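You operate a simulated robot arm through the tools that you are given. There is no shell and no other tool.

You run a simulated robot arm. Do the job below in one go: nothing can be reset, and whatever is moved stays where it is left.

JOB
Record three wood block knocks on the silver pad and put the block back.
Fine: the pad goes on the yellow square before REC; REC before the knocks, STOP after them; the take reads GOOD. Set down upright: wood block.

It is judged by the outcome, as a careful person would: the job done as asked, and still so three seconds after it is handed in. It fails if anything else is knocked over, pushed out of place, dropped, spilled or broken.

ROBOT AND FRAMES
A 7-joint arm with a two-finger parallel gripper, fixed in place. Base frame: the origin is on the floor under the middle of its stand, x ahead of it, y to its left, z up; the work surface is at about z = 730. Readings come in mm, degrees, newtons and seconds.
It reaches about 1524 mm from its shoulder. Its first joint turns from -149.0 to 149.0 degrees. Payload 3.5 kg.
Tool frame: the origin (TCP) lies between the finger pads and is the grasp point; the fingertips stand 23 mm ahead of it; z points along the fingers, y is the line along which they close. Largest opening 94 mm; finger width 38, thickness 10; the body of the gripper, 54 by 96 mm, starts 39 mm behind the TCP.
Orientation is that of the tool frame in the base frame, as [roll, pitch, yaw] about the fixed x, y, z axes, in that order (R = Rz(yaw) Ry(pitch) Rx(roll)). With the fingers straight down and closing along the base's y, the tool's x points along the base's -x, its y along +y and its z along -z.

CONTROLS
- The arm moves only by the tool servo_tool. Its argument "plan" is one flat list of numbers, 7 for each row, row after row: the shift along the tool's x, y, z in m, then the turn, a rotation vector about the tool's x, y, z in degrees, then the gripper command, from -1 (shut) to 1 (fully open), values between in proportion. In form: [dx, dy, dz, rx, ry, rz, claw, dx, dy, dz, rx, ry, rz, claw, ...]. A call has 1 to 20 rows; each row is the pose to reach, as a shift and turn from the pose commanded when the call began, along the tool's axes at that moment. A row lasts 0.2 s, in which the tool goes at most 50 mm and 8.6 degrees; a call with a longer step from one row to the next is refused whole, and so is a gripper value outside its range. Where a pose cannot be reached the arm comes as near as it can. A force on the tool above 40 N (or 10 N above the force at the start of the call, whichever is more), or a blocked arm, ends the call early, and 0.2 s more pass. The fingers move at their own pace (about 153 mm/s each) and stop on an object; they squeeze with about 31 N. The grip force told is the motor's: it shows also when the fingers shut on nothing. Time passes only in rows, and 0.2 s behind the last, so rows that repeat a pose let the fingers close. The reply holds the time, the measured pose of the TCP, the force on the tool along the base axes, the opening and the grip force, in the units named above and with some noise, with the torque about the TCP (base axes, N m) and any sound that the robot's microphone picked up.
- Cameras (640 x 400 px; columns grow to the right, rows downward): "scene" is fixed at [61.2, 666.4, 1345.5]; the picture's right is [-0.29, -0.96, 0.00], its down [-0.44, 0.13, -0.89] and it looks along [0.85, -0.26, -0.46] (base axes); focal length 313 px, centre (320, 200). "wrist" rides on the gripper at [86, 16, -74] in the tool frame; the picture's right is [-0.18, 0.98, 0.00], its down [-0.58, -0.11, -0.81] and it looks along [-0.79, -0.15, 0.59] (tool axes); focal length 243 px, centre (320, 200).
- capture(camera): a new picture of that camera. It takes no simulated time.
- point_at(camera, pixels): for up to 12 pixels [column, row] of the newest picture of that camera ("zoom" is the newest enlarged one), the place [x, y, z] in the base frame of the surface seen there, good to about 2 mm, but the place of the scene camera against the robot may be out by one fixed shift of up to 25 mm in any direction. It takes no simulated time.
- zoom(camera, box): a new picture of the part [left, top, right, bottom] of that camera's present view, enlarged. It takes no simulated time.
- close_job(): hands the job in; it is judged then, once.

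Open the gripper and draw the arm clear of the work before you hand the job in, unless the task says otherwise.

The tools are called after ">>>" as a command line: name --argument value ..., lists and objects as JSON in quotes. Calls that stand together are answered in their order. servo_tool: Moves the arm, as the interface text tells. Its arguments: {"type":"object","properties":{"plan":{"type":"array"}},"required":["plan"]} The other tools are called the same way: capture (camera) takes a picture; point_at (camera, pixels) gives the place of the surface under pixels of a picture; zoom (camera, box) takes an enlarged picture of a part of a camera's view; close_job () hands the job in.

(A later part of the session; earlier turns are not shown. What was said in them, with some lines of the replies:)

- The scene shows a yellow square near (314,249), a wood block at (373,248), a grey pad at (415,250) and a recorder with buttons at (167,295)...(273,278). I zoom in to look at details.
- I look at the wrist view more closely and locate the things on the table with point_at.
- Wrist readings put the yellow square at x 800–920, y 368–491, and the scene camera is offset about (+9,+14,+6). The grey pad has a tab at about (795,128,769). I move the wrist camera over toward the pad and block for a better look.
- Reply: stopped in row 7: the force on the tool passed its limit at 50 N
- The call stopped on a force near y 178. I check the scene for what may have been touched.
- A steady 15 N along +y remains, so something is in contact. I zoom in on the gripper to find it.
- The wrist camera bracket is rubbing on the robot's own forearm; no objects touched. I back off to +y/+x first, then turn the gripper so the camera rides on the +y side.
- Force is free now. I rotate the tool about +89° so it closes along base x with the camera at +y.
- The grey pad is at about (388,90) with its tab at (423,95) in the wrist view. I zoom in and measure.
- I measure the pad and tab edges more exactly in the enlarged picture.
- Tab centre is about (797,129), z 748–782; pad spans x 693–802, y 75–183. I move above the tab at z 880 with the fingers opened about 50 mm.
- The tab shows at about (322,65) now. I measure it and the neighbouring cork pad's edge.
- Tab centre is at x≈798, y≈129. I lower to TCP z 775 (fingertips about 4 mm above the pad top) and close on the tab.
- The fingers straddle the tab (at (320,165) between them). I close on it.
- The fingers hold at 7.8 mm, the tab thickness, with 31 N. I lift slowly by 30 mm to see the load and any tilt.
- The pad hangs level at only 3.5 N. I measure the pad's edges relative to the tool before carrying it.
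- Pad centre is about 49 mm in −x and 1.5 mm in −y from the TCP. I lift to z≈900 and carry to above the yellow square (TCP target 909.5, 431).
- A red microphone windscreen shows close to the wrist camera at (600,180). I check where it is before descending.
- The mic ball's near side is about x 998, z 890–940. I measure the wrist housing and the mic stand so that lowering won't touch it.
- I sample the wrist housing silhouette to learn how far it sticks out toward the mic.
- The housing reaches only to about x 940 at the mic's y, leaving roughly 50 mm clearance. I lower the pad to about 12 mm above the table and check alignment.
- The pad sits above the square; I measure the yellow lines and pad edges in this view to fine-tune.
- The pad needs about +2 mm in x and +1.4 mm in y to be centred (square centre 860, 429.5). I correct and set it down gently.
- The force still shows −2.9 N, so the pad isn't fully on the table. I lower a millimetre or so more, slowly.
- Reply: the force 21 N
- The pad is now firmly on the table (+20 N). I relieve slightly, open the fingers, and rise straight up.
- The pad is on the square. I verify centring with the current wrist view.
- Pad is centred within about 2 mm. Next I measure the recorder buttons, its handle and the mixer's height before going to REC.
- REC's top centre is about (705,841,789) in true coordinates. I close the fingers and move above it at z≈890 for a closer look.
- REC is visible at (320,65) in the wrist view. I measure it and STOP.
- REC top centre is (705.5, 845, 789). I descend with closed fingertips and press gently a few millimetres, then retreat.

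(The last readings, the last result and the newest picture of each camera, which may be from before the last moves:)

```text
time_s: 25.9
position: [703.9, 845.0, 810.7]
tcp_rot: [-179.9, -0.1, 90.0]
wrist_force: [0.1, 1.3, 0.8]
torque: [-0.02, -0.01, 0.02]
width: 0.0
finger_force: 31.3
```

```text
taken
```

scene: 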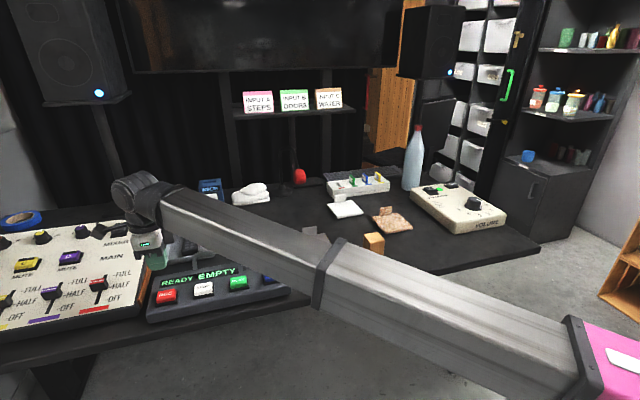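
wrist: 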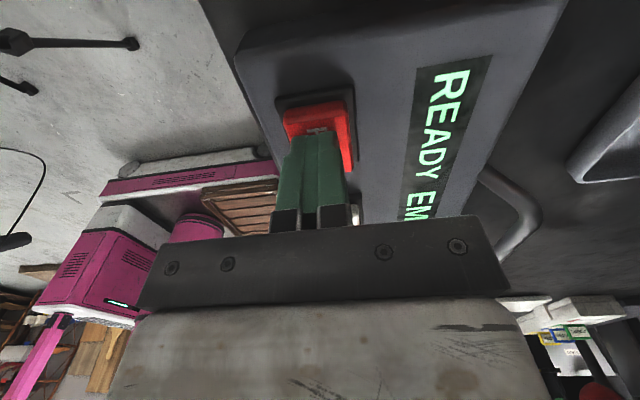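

The fingertips are at the button top with the display still READY. I press further down 6 mm in small steps and come back up.

>>> servo_tool --plan '[0, 0, 0.001, 0, 0, 0, -1, 0, 0, 0.002, 0, 0, 0, -1, 0, 0, 0.003, 0, 0, 0, -1, 0, 0, 0.004, 0, 0, 0, -1, 0, 0, 0.005, 0, 0, 0, -1]'

>>> capture --camera "scene"

>>> capture --camera "wrist"

```text
time_s: 27.1
position: [705.4, 844.0, 805.9]
tcp_rot: [-179.9, -0.1, 90.0]
wrist_force: [0.4, -0.7, 4.0]
torque: [-0.07, 0.0, 0.01]
width: 0.0
finger_force: 30.8
heard: click
```

```text
taken
```

scene: 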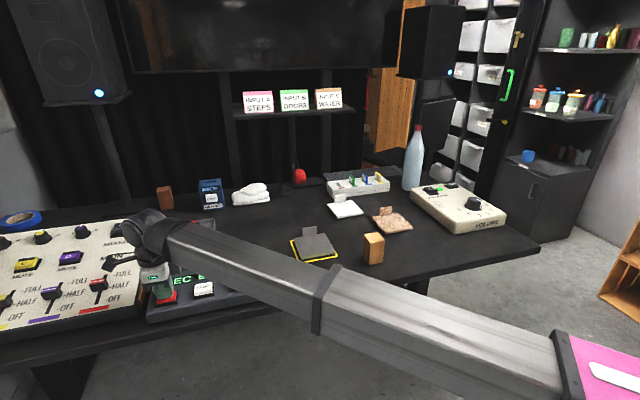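

```text
taken
```

wrist: 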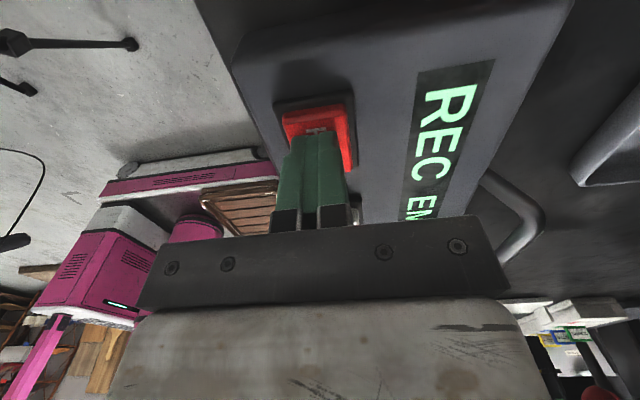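

The display reads REC after a click. I lift off and travel to above the wood block at a viewing pose, opening the fingers on the way.

>>> servo_tool --plan '[0, 0, -0.02, 0, 0, 0, -1, 0, 0, -0.06, 0, 0, 0, -1, 0, 0, -0.1, 0, 0, 0, -1, -0.03, 0.002, -0.115, 0, 0, 0, -1, -0.07, 0.004, -0.125, 0, 0, 0, -0.5, -0.11, 0.008, -0.125, 0, 0, 0, 0, -0.15, 0.012, -0.125, 0, 0, 0, 0.5, -0.19, 0.016, -0.125, 0, 0, 0, 1, -0.23, 0.02, -0.125, 0, 0, 0, 1, -0.27, 0.024, -0.125, 0, 0, 0, 1, -0.31, 0.028, -0.125, 0, 0, 0, 1, -0.35, 0.032, -0.125, 0, 0, 0, 1, -0.39, 0.036, -0.125, 0, 0, 0, 1, -0.43, 0.04, -0.125, 0, 0, 0, 1, -0.47, 0.04, -0.125, 0, 0, 0, 1, -0.505, 0.04, -0.125, 0, 0, 0, 1, -0.524, 0.04, -0.125, 0, 0, 0, 1, -0.524, 0.04, -0.125, 0, 0, 0, 1]'

>>> capture --camera "wrist"

>>> capture --camera "scene"

```text
time_s: 30.9
position: [745.5, 319.9, 927.1]
tcp_rot: [-180.0, -0.1, 90.1]
wrist_force: [0.2, -0.7, -0.4]
torque: [-0.01, -0.01, -0.02]
width: 94.0
finger_force: 0.1
```

```text
taken
```

wrist: 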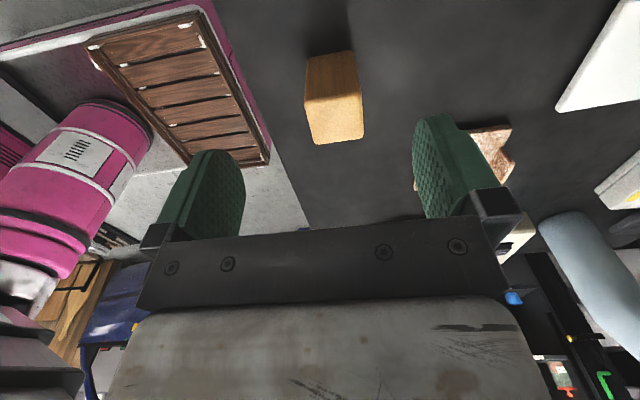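

```text
taken
```

scene: 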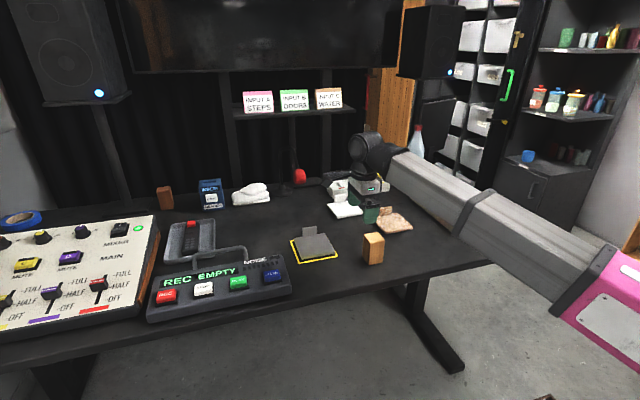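

The display reads "REC EMPTY". The block shows at (335,98) in the wrist view; I measure its top and sides.

>>> zoom --camera "wrist" --box '[285, 40, 385, 150]'

>>> point_at --camera "wrist" --pixels '[[308, 102], [361, 95], [315, 140], [362, 135], [335, 118], [306, 92], [356, 80], [310, 62], [353, 58], [330, 75], [308, 70], [355, 65]]'

```text
3.64 times, centred on (335, 95) of wrist
```

zoom: 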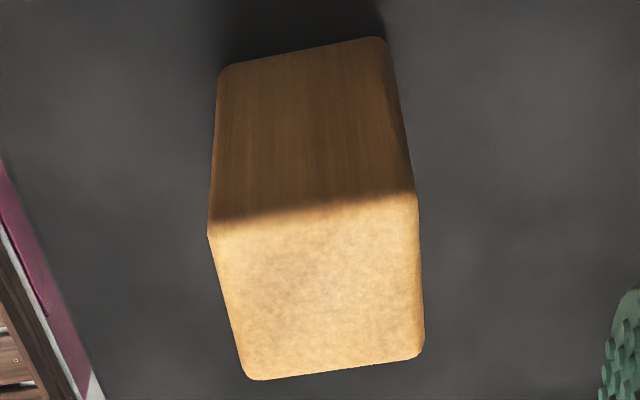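

```text
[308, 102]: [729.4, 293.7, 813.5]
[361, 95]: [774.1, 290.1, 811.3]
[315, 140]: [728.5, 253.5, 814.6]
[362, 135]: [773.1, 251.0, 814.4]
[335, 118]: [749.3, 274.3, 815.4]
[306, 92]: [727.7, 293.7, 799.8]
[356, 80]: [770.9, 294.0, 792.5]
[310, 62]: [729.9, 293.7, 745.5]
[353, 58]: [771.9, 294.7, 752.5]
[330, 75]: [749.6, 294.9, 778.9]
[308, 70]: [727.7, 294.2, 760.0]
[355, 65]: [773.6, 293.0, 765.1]
```

Block is about 48 mm square, centre (750.5, 271.5), top z 815. I move above it and descend with open fingers to TCP z 790.

>>> servo_tool --plan '[-0.025, 0.003, 0.02, 0, 0, 0, 1, -0.0484, 0.005, 0.04, 0, 0, 0, 1, -0.0484, 0.005, 0.065, 0, 0, 0, 1, -0.0484, 0.005, 0.09, 0, 0, 0, 1, -0.0484, 0.005, 0.115, 0, 0, 0, 1, -0.0484, 0.005, 0.13, 0, 0, 0, 1, -0.0484, 0.005, 0.137, 0, 0, 0, 1, -0.0484, 0.005, 0.137, 0, 0, 0, 1]'

>>> capture --camera "wrist"

>>> zoom --camera "scene" --box '[300, 140, 460, 280]'

```text
time_s: 32.6
position: [749.5, 272.3, 791.3]
tcp_rot: [-179.9, -0.1, 90.0]
wrist_force: [0.5, -0.6, 0.6]
torque: [-0.02, 0.0, -0.01]
width: 94.3
finger_force: 0.0
```

```text
taken
```

wrist: 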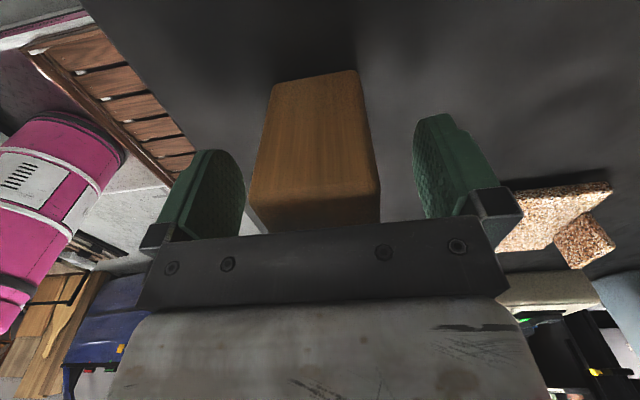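

```text
2.86 times, centred on (380, 210) of scene
```

zoom: 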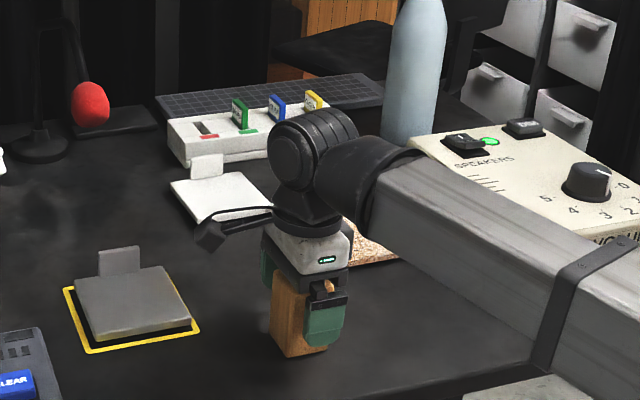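

The fingers straddle the block evenly. I close slowly to avoid bumping it.

>>> servo_tool --plan '[0, 0, 0, 0, 0, 0, 0.5, 0, 0, 0, 0, 0, 0, 0.25, 0, 0, 0, 0, 0, 0, 0.15, 0, 0, 0, 0, 0, 0, 0.1, 0, 0, 0, 0, 0, 0, 0.06, 0, 0, 0, 0, 0, 0, 0.02, 0, 0, 0, 0, 0, 0, -0.02, 0, 0, 0, 0, 0, 0, -0.3, 0, 0, 0, 0, 0, 0, -1, 0, 0, 0, 0, 0, 0, -1]'

```text
time_s: 34.9
position: [749.0, 273.0, 790.6]
tcp_rot: [-179.9, -0.1, 90.0]
wrist_force: [1.4, 0.2, 0.4]
torque: [-0.01, -0.12, 0.0]
width: 49.5
finger_force: 31.3
```

Block gripped at 49.5 mm with 31 N. I lift it slowly and carry it above the pad.

>>> servo_tool --plan '[0, 0, -0.004, 0, 0, 0, -1, 0, 0, -0.015, 0, 0, 0, -1, 0, 0, -0.04, 0, 0, 0, -1, 0, 0, -0.07, 0, 0, 0, -1, 0, 0, -0.09, 0, 0, 0, -1, 0.02, 0.013, -0.09, 0, 0, 0, -1, 0.05, 0.032, -0.09, 0, 0, 0, -1, 0.08, 0.052, -0.09, 0, 0, 0, -1, 0.11, 0.071, -0.09, 0, 0, 0, -1, 0.14, 0.09, -0.09, 0, 0, 0, -1, 0.158, 0.102, -0.09, 0, 0, 0, -1, 0.158, 0.102, -0.09, 0, 0, 0, -1]'

>>> capture --camera "wrist"

>>> capture --camera "scene"

```text
time_s: 37.5
position: [853.6, 430.7, 882.2]
tcp_rot: [-179.9, -0.1, 90.0]
wrist_force: [-0.5, 0.0, -1.5]
torque: [-0.01, 0.01, 0.04]
width: 49.9
finger_force: 30.6
```

```text
taken
```

wrist: 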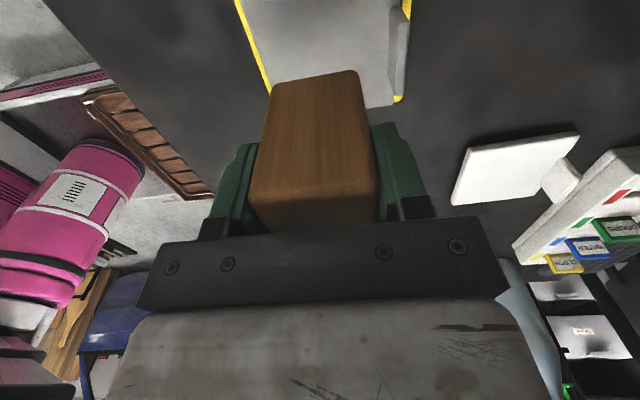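

```text
taken
```

scene: 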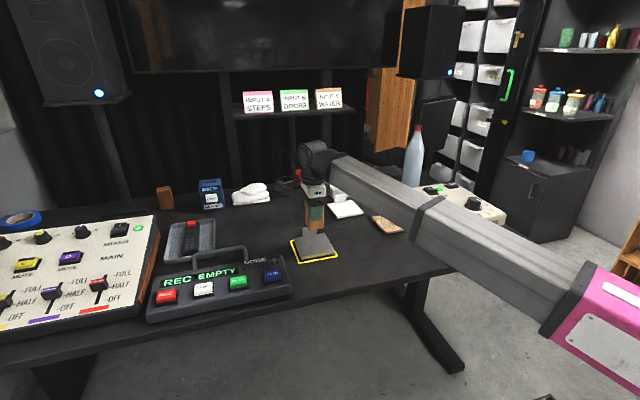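

Block hangs straight above the pad, display "REC EMPTY". I first go to about 25 mm above contact.

>>> servo_tool --plan '[0, 0, 0.02, 0, 0, 0, -1, 0, 0, 0.04, 0, 0, 0, -1, 0, 0, 0.047, 0, 0, 0, -1, 0, 0, 0.047, 0, 0, 0, -1]'

>>> zoom --camera "scene" --box '[260, 180, 372, 270]'

```text
time_s: 38.5
position: [851.5, 430.2, 834.0]
tcp_rot: [-179.8, 0.0, 90.0]
wrist_force: [0.1, -0.1, -2.1]
torque: [0.02, 0.01, 0.01]
width: 49.6
finger_force: 31.1
```

```text
4.44 times, centred on (316, 225) of scene
```

zoom: 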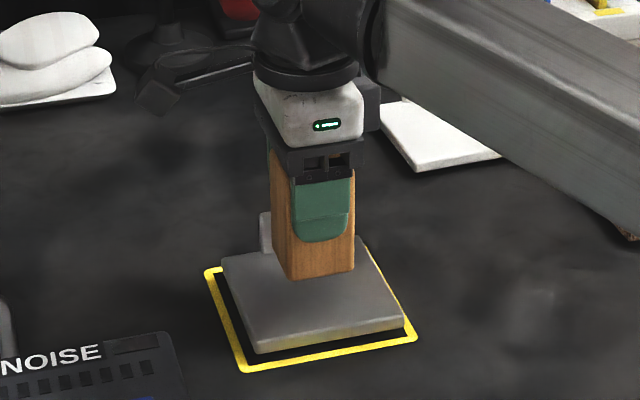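

The block is about 25 mm above the pad centre. First knock: a quick dip slightly past contact and back up.

>>> servo_tool --plan '[0, 0, 0.027, 0, 0, 0, -1, 0, 0, 0.0, 0, 0, 0, -1, 0, 0, 0.0, 0, 0, 0, -1]'

>>> capture --camera "scene"

```text
time_s: 39.2
position: [852.5, 429.3, 834.4]
tcp_rot: [-179.9, -0.2, 90.0]
wrist_force: [0.7, -0.2, -1.7]
torque: [0.01, -0.01, 0.0]
width: 49.7
finger_force: 30.9
```

```text
taken
```

scene: 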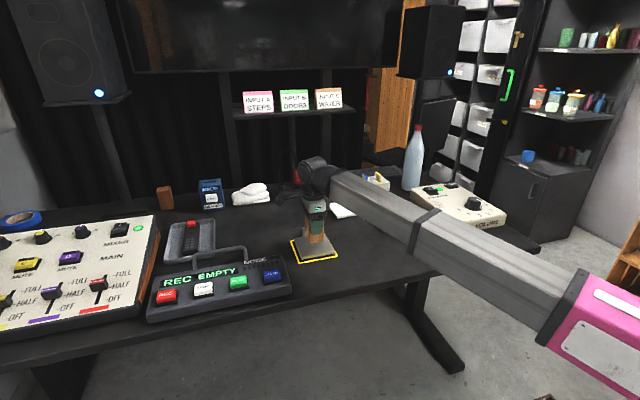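

Nothing was heard; the dip probably reversed before contact because of lag. I repeat with a short hold at the bottom so it truly arrives.

>>> servo_tool --plan '[0, 0, 0.0265, 0, 0, 0, -1, 0, 0, 0.0265, 0, 0, 0, -1, 0, 0, 0.0, 0, 0, 0, -1, 0, 0, 0.0, 0, 0, 0, -1]'

>>> capture --camera "scene"

```text
time_s: 40.2
position: [853.4, 429.9, 835.0]
tcp_rot: [-179.9, -0.1, 90.0]
wrist_force: [0.7, -0.2, -0.5]
torque: [0.02, -0.02, 0.0]
width: 49.4
finger_force: 30.6
```

```text
taken
```

scene: 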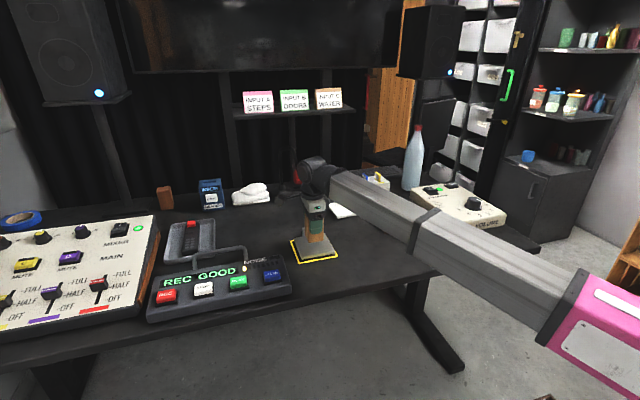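

The display now reads "REC GOOD", so the first knock was captured. I zoom in on the recorder and the block.

>>> zoom --camera "scene" --box '[140, 240, 300, 325]'

>>> zoom --camera "scene" --box '[260, 180, 372, 270]'

>>> capture --camera "wrist"

```text
4.00 times, centred on (220, 282) of scene
```

zoom: 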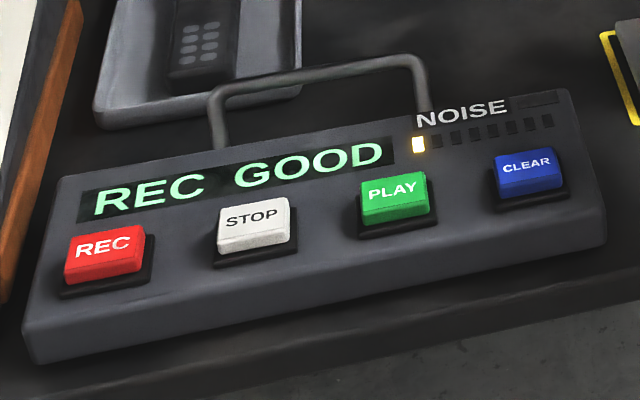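

```text
4.44 times, centred on (316, 225) of scene
```

zoom: 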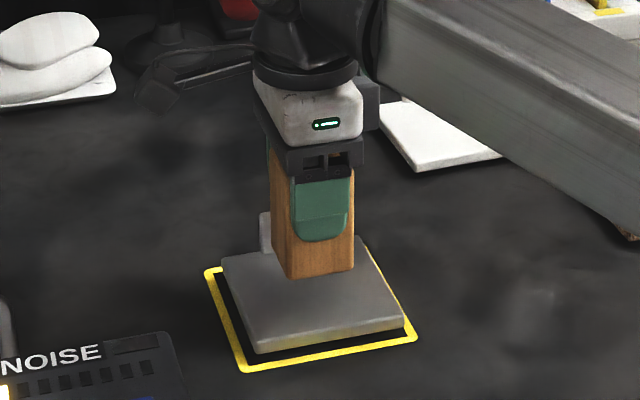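

```text
taken
```

wrist: 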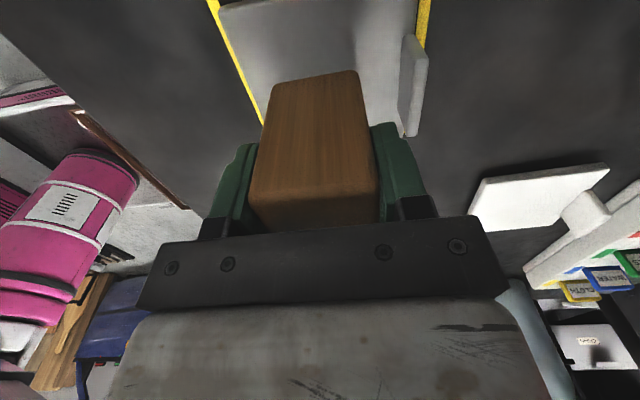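

One LED is lit on the NOISE row and the take reads GOOD; the block hasn't shifted. I make the second knock with the same motion.

>>> servo_tool --plan '[0, 0, 0.0, 0, 0, 0, -1, 0, 0, 0.0265, 0, 0, 0, -1, 0, 0, 0.0265, 0, 0, 0, -1, 0, 0, 0.0, 0, 0, 0, -1, 0, 0, 0.0, 0, 0, 0, -1]'

>>> zoom --camera "scene" --box '[140, 240, 300, 325]'

```text
time_s: 41.5
position: [851.3, 432.2, 834.6]
tcp_rot: [-179.9, -0.1, 90.0]
wrist_force: [0.1, -0.4, -1.5]
torque: [-0.01, 0.02, 0.0]
width: 49.8
finger_force: 31.2
```

```text
4.00 times, centred on (220, 282) of scene
```

zoom: 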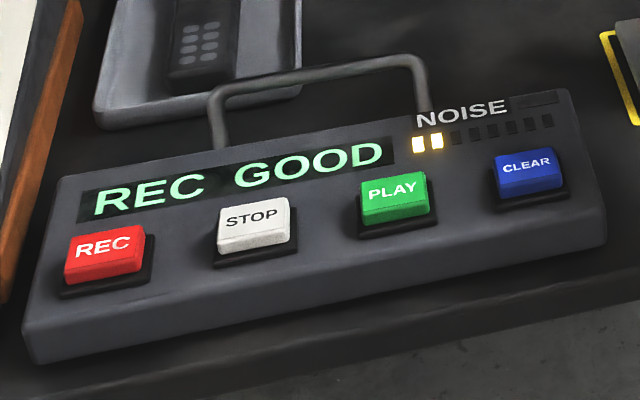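

Two LEDs are lit now, so they count the knocks, and the take still reads GOOD. Third knock with the same motion.

>>> servo_tool --plan '[0, 0, 0.0, 0, 0, 0, -1, 0, 0, 0.0265, 0, 0, 0, -1, 0, 0, 0.0265, 0, 0, 0, -1, 0, 0, 0.0, 0, 0, 0, -1, 0, 0, 0.0, 0, 0, 0, -1]'

>>> zoom --camera "scene" --box '[140, 240, 300, 325]'

>>> capture --camera "wrist"

```text
time_s: 42.6
position: [851.9, 429.5, 833.5]
tcp_rot: [-180.0, -0.1, 90.0]
wrist_force: [0.6, -0.7, -1.7]
torque: [0.04, 0.01, 0.04]
width: 49.8
finger_force: 30.6
```

```text
4.00 times, centred on (220, 282) of scene
```

zoom: 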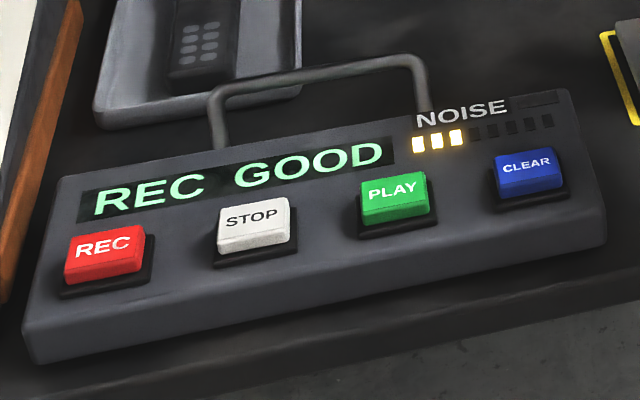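

```text
taken
```

wrist: 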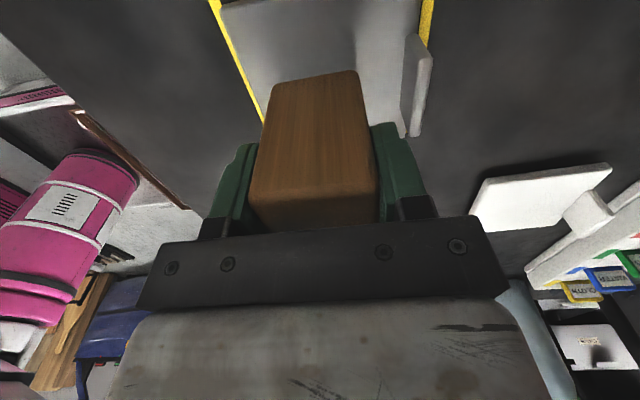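

Three LEDs and GOOD. I now carry the block back the same way (relative to the grasp pose) and stop 6 mm above its original spot.

>>> servo_tool --plan '[0, 0, -0.025, 0, 0, 0, -1, 0, 0, -0.047, 0, 0, 0, -1, -0.02, -0.013, -0.047, 0, 0, 0, -1, -0.05, -0.032, -0.047, 0, 0, 0, -1, -0.08, -0.052, -0.047, 0, 0, 0, -1, -0.11, -0.071, -0.047, 0, 0, 0, -1, -0.14, -0.09, -0.047, 0, 0, 0, -1, -0.158, -0.102, -0.047, 0, 0, 0, -1, -0.158, -0.102, -0.047, 0, 0, 0, -1, -0.158, -0.102, -0.02, 0, 0, 0, -1, -0.158, -0.102, 0.01, 0, 0, 0, -1, -0.158, -0.102, 0.028, 0, 0, 0, -1, -0.158, -0.102, 0.037, 0, 0, 0, -1, -0.158, -0.102, 0.037, 0, 0, 0, -1]'

>>> zoom --camera "scene" --box '[320, 180, 432, 270]'

>>> capture --camera "wrist"

```text
time_s: 45.6
position: [750.5, 271.7, 797.2]
tcp_rot: [-179.9, -0.1, 90.0]
wrist_force: [-0.2, 0.3, -0.9]
torque: [0.0, 0.01, -0.01]
width: 49.7
finger_force: 31.1
```

```text
4.44 times, centred on (376, 225) of scene
```

zoom: 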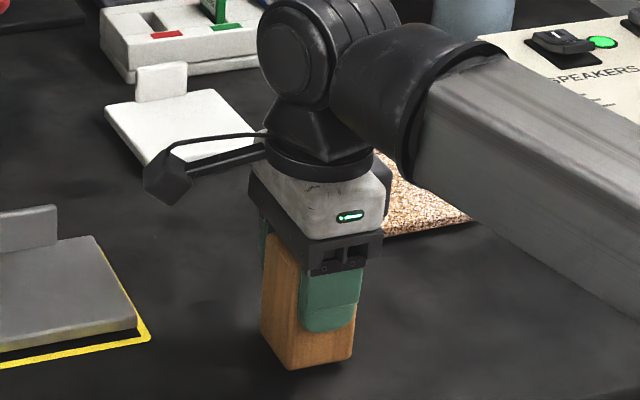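

```text
taken
```

wrist: 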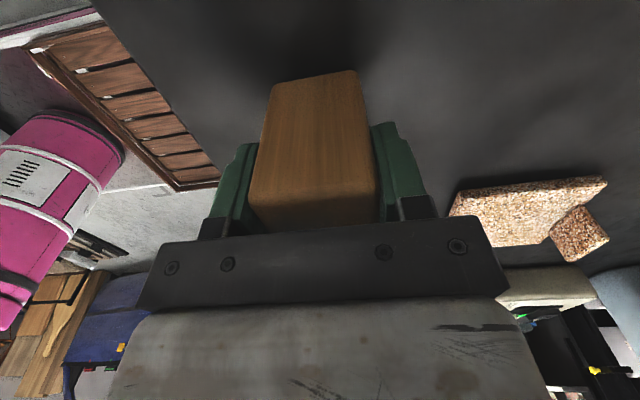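

The block hovers about 6 mm above its old spot (750.5, 271.7). I lower it very slowly, 0.5–1 mm per row.

>>> servo_tool --plan '[0, 0, 0.001, 0, 0, 0, -1, 0, 0, 0.002, 0, 0, 0, -1, 0, 0, 0.003, 0, 0, 0, -1, 0, 0, 0.0035, 0, 0, 0, -1, 0, 0, 0.004, 0, 0, 0, -1, 0, 0, 0.0045, 0, 0, 0, -1, 0, 0, 0.005, 0, 0, 0, -1, 0, 0, 0.0055, 0, 0, 0, -1, 0, 0, 0.0055, 0, 0, 0, -1]'

>>> zoom --camera "scene" --box '[140, 240, 300, 325]'

```text
time_s: 47.6
position: [751.3, 272.6, 791.7]
tcp_rot: [-179.9, -0.1, 90.1]
wrist_force: [0.1, -0.6, -1.8]
torque: [0.01, 0.03, 0.0]
width: 49.6
finger_force: 30.8
```

```text
4.00 times, centred on (220, 282) of scene
```

zoom: 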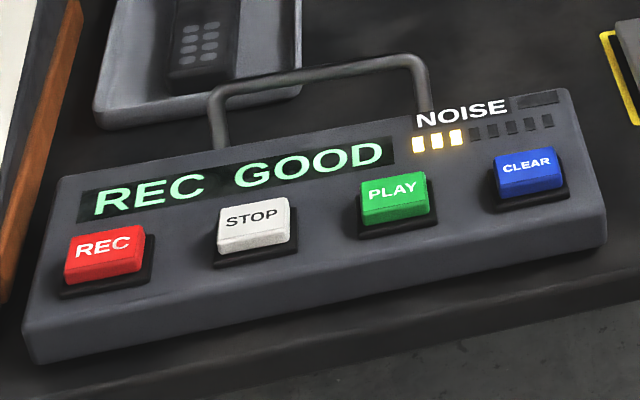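

Still three LEDs, GOOD, and the block isn't touching yet (−1.8 N). I continue in 0.4 mm steps.

>>> servo_tool --plan '[0, 0, 0.0004, 0, 0, 0, -1, 0, 0, 0.0008, 0, 0, 0, -1, 0, 0, 0.0012, 0, 0, 0, -1, 0, 0, 0.0016, 0, 0, 0, -1, 0, 0, 0.0016, 0, 0, 0, -1]'

>>> zoom --camera "scene" --box '[140, 240, 300, 325]'

```text
time_s: 48.9
position: [750.6, 272.1, 791.1]
tcp_rot: [-180.0, -0.1, 90.1]
wrist_force: [0.6, 2.5, 21.5]
torque: [-0.01, -0.03, 0.01]
width: 49.5
finger_force: 30.6
```

```text
4.00 times, centred on (220, 282) of scene
```

zoom: 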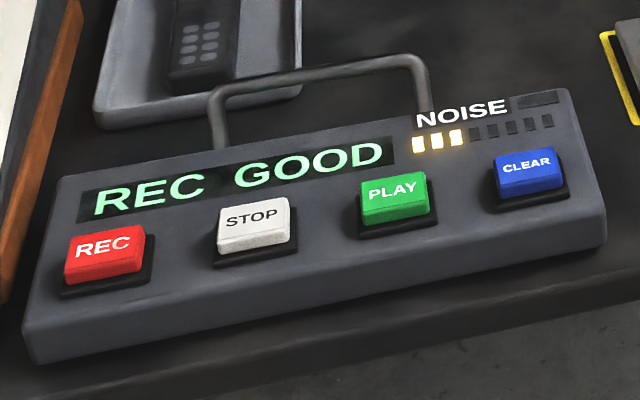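

The block rests on the table (+21 N) and the take is unchanged. I relieve the press, open the fingers gently, then rise straight up.

>>> servo_tool --plan '[0, 0, -0.0005, 0, 0, 0, -1, 0, 0, -0.001, 0, 0, 0, -1, 0, 0, -0.001, 0, 0, 0, 0.04, 0, 0, -0.001, 0, 0, 0, 0.1, 0, 0, -0.001, 0, 0, 0, 0.2, 0, 0, -0.001, 0, 0, 0, 0.4, 0, 0, -0.001, 0, 0, 0, 0.7, 0, 0, -0.001, 0, 0, 0, 1, 0, 0, -0.001, 0, 0, 0, 1]'

>>> capture --camera "wrist"

>>> zoom --camera "scene" --box '[140, 240, 300, 325]'

```text
time_s: 50.9
position: [750.1, 271.9, 791.9]
tcp_rot: [-180.0, -0.1, 90.0]
wrist_force: [0.8, -1.1, -0.1]
torque: [0.01, -0.04, 0.04]
width: 94.1
finger_force: 0.0
```

```text
taken
```

wrist: 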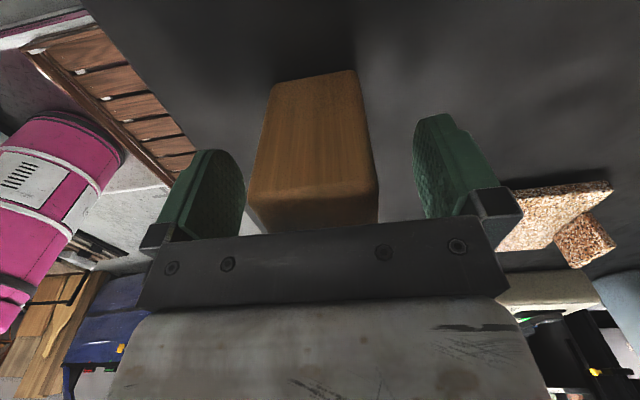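

```text
4.00 times, centred on (220, 282) of scene
```

zoom: 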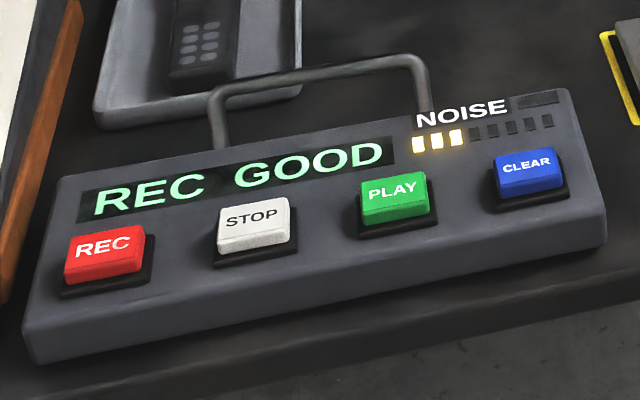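

The block stands free at its place; the take still shows 3 and GOOD. I rise and travel above STOP (about 705.5, 760.5), closing the fingers on the way.

>>> servo_tool --plan '[0, 0, -0.015, 0, 0, 0, 1, 0, 0, -0.05, 0, 0, 0, 1, 0, 0, -0.09, 0, 0, 0, 1, 0, 0, -0.125, 0, 0, 0, 1, 0.03, -0.003, -0.133, 0, 0, 0, 1, 0.07, -0.007, -0.133, 0, 0, 0, 0.5, 0.11, -0.01, -0.133, 0, 0, 0, 0, 0.15, -0.014, -0.133, 0, 0, 0, -0.5, 0.19, -0.018, -0.133, 0, 0, 0, -1, 0.23, -0.022, -0.133, 0, 0, 0, -1, 0.27, -0.026, -0.133, 0, 0, 0, -1, 0.31, -0.03, -0.133, 0, 0, 0, -1, 0.35, -0.034, -0.133, 0, 0, 0, -1, 0.39, -0.038, -0.133, 0, 0, 0, -1, 0.43, -0.042, -0.133, 0, 0, 0, -1, 0.465, -0.0445, -0.125, 0, 0, 0, -1, 0.4885, -0.0445, -0.11, 0, 0, 0, -1, 0.4885, -0.0445, -0.1, 0, 0, 0, -1, 0.4885, -0.0445, -0.1, 0, 0, 0, -1]'

>>> capture --camera "wrist"

>>> capture --camera "scene"

```text
time_s: 54.9
position: [705.5, 761.4, 893.3]
tcp_rot: [-179.9, 0.0, 90.0]
wrist_force: [-0.6, 0.0, 0.2]
torque: [0.01, -0.03, -0.03]
width: 0.0
finger_force: 31.3
```

```text
taken
```

wrist: 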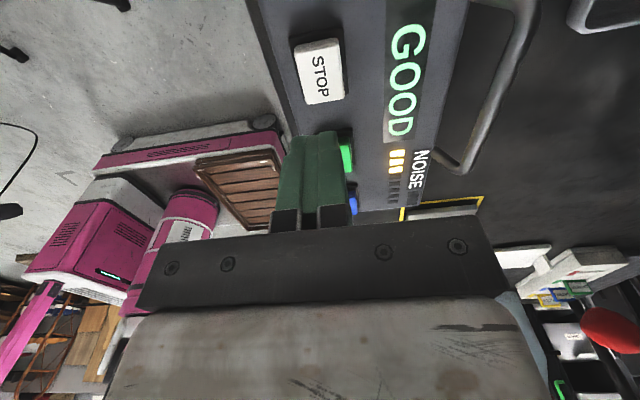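

```text
taken
```

scene: 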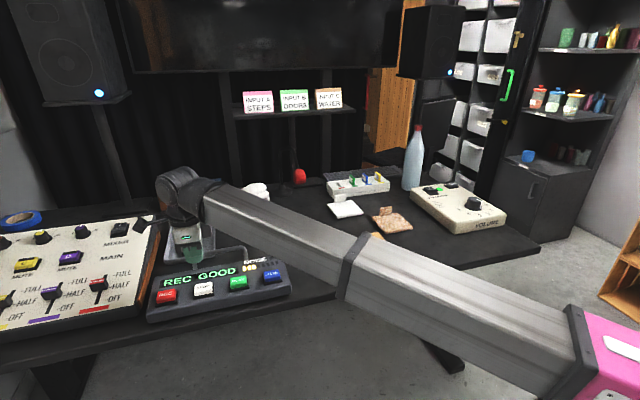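

STOP is at (320,70) in the wrist view and the take reads GOOD with three LEDs. I measure the button before pressing.

>>> point_at --camera "wrist" --pixels '[[320, 75], [300, 55], [335, 45], [340, 92], [312, 100], [305, 47]]'

```text
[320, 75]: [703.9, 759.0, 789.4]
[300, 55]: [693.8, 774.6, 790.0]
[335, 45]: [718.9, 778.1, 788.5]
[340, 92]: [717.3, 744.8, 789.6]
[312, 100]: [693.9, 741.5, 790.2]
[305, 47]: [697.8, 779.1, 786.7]
```

STOP's centre is (705.5, 760.5), right under the tool. I descend and press it gently to about z 805.5.

>>> servo_tool --plan '[0, 0, 0.02, 0, 0, 0, -1, 0, 0, 0.045, 0, 0, 0, -1, 0, 0, 0.065, 0, 0, 0, -1, 0, 0, 0.075, 0, 0, 0, -1, 0, 0, 0.079, 0, 0, 0, -1, 0, 0, 0.081, 0, 0, 0, -1, 0, 0, 0.083, 0, 0, 0, -1, 0, 0, 0.0845, 0, 0, 0, -1, 0, 0, 0.086, 0, 0, 0, -1, 0, 0, 0.0875, 0, 0, 0, -1]'

>>> capture --camera "wrist"

>>> capture --camera "scene"

```text
time_s: 57.0
position: [704.8, 760.8, 805.5]
tcp_rot: [-179.9, -0.2, 90.0]
wrist_force: [2.3, 0.9, 6.4]
torque: [-0.05, -0.03, 0.04]
width: 0.0
finger_force: 30.4
heard: click
```

```text
taken
```

wrist: 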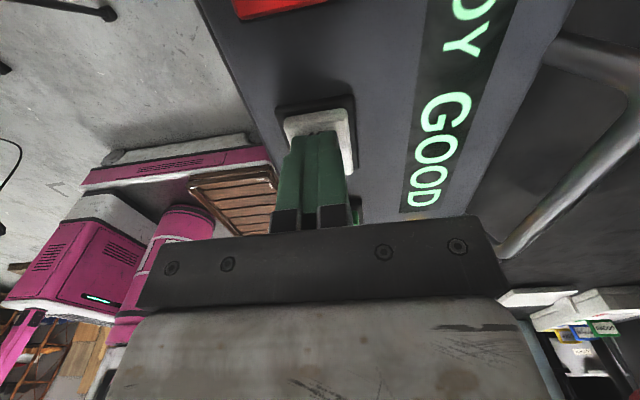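

```text
taken
```

scene: 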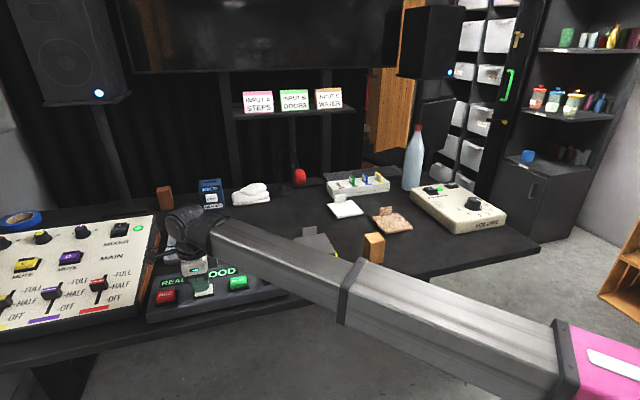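

The display reads "READY GOOD" after the click. I lift straight off, then retreat to a clear pose with the gripper open.

>>> servo_tool --plan '[0, 0, -0.01, 0, 0, 0, -1, 0, 0, -0.04, 0, 0, 0, -1, 0, 0, -0.08, 0, 0, 0, -1, 0, 0, -0.12, 0, 0, 0, -1, -0.01, -0.005, -0.16, 0, 0, 0, -0.5, -0.04, -0.01, -0.185, 0, 0, 0, 0, -0.08, -0.015, -0.2, 0, 0, 0, 0.5, -0.12, -0.02, -0.21, 0, 0, 0, 1, -0.16, -0.025, -0.22, 0, 0, 0, 1, -0.2, -0.03, -0.23, 0, 0, 0, 1, -0.24, -0.03, -0.24, 0, 0, 0, 1, -0.265, -0.03, -0.25, 0, 0, 0, 1, -0.265, -0.03, -0.25, 0, 0, 0, 1]'

>>> capture --camera "scene"

>>> capture --camera "wrist"

>>> zoom --camera "scene" --box '[140, 240, 300, 325]'

>>> zoom --camera "scene" --box '[270, 160, 470, 285]'

```text
time_s: 59.9
position: [677.4, 494.3, 1054.9]
tcp_rot: [-180.0, -0.1, 90.0]
wrist_force: [-0.3, -0.3, -0.2]
torque: [0.01, 0.0, -0.02]
width: 94.0
finger_force: 0.0
```

```text
taken
```

scene: 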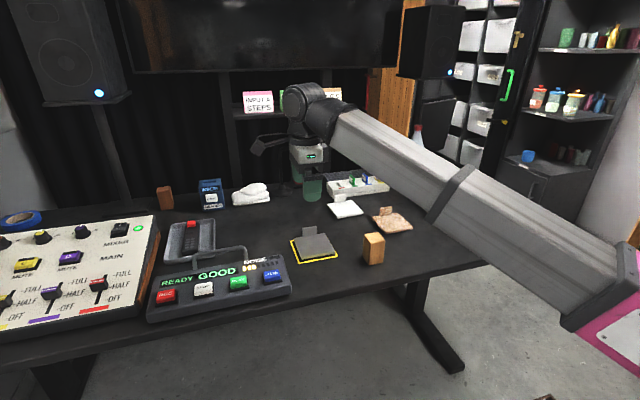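

```text
taken
```

wrist: 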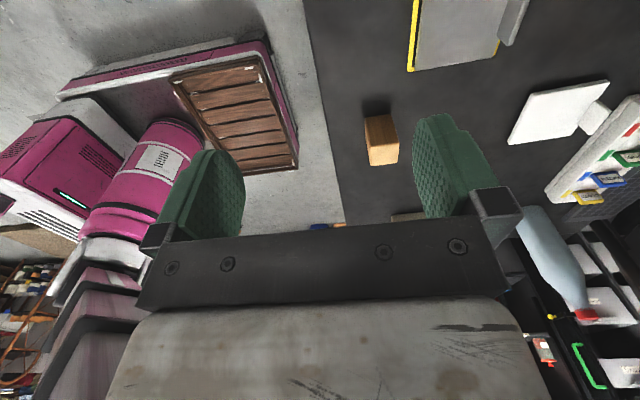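

```text
4.00 times, centred on (220, 282) of scene
```

zoom: 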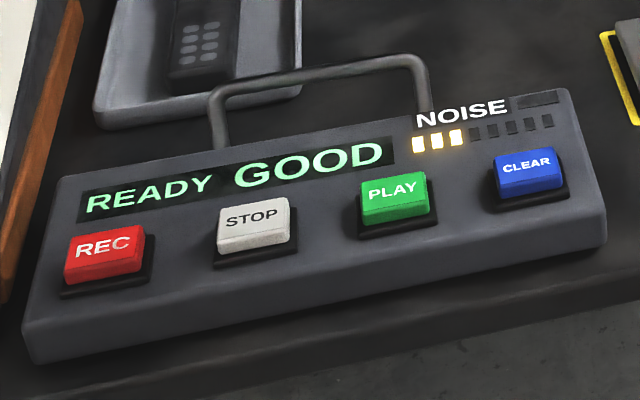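

```text
3.20 times, centred on (370, 222) of scene
```

zoom: 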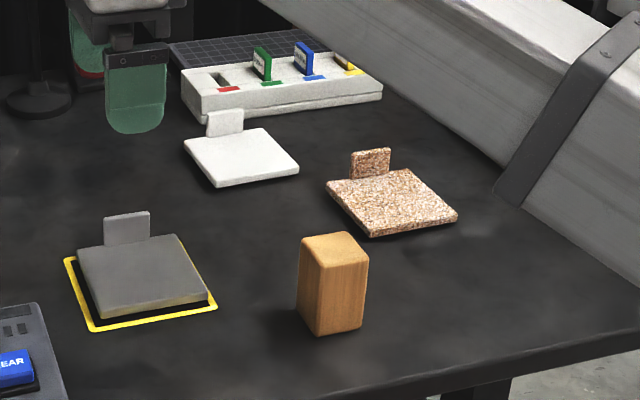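

The display reads READY GOOD with three LEDs lit. The pad sits on the yellow square at (314,247), the block stands upright on its old spot at (373,248), and the arm is clear with the gripper open. I hand the job in.

>>> close_job

```text
The job is handed in.
```

The recording is done and handed in: three wood block knocks on the silver pad, and the recorder shows READY GOOD with three count lights lit.

- **Pad:** it was placed on the yellow square before REC was pressed, centred to within about 2 mm, and it is still there.
- **Recording:** REC clicked on before the knocks and STOP clicked off after them. My first dip with the block stopped short of the pad and was not counted. The next three dips each lit one more light.
- **Block:** it was lowered slowly back to its original spot while the recorder was still running. It stands upright there, and the take stayed at three and GOOD.
- **Other objects:** nothing on the table was touched or moved apart from the pad, the block and the two buttons. Early on, the wrist camera bracket rubbed against the robot's own forearm and stopped one move, so I backed off and turned the gripper.

The gripper is open and the arm is clear of the work.
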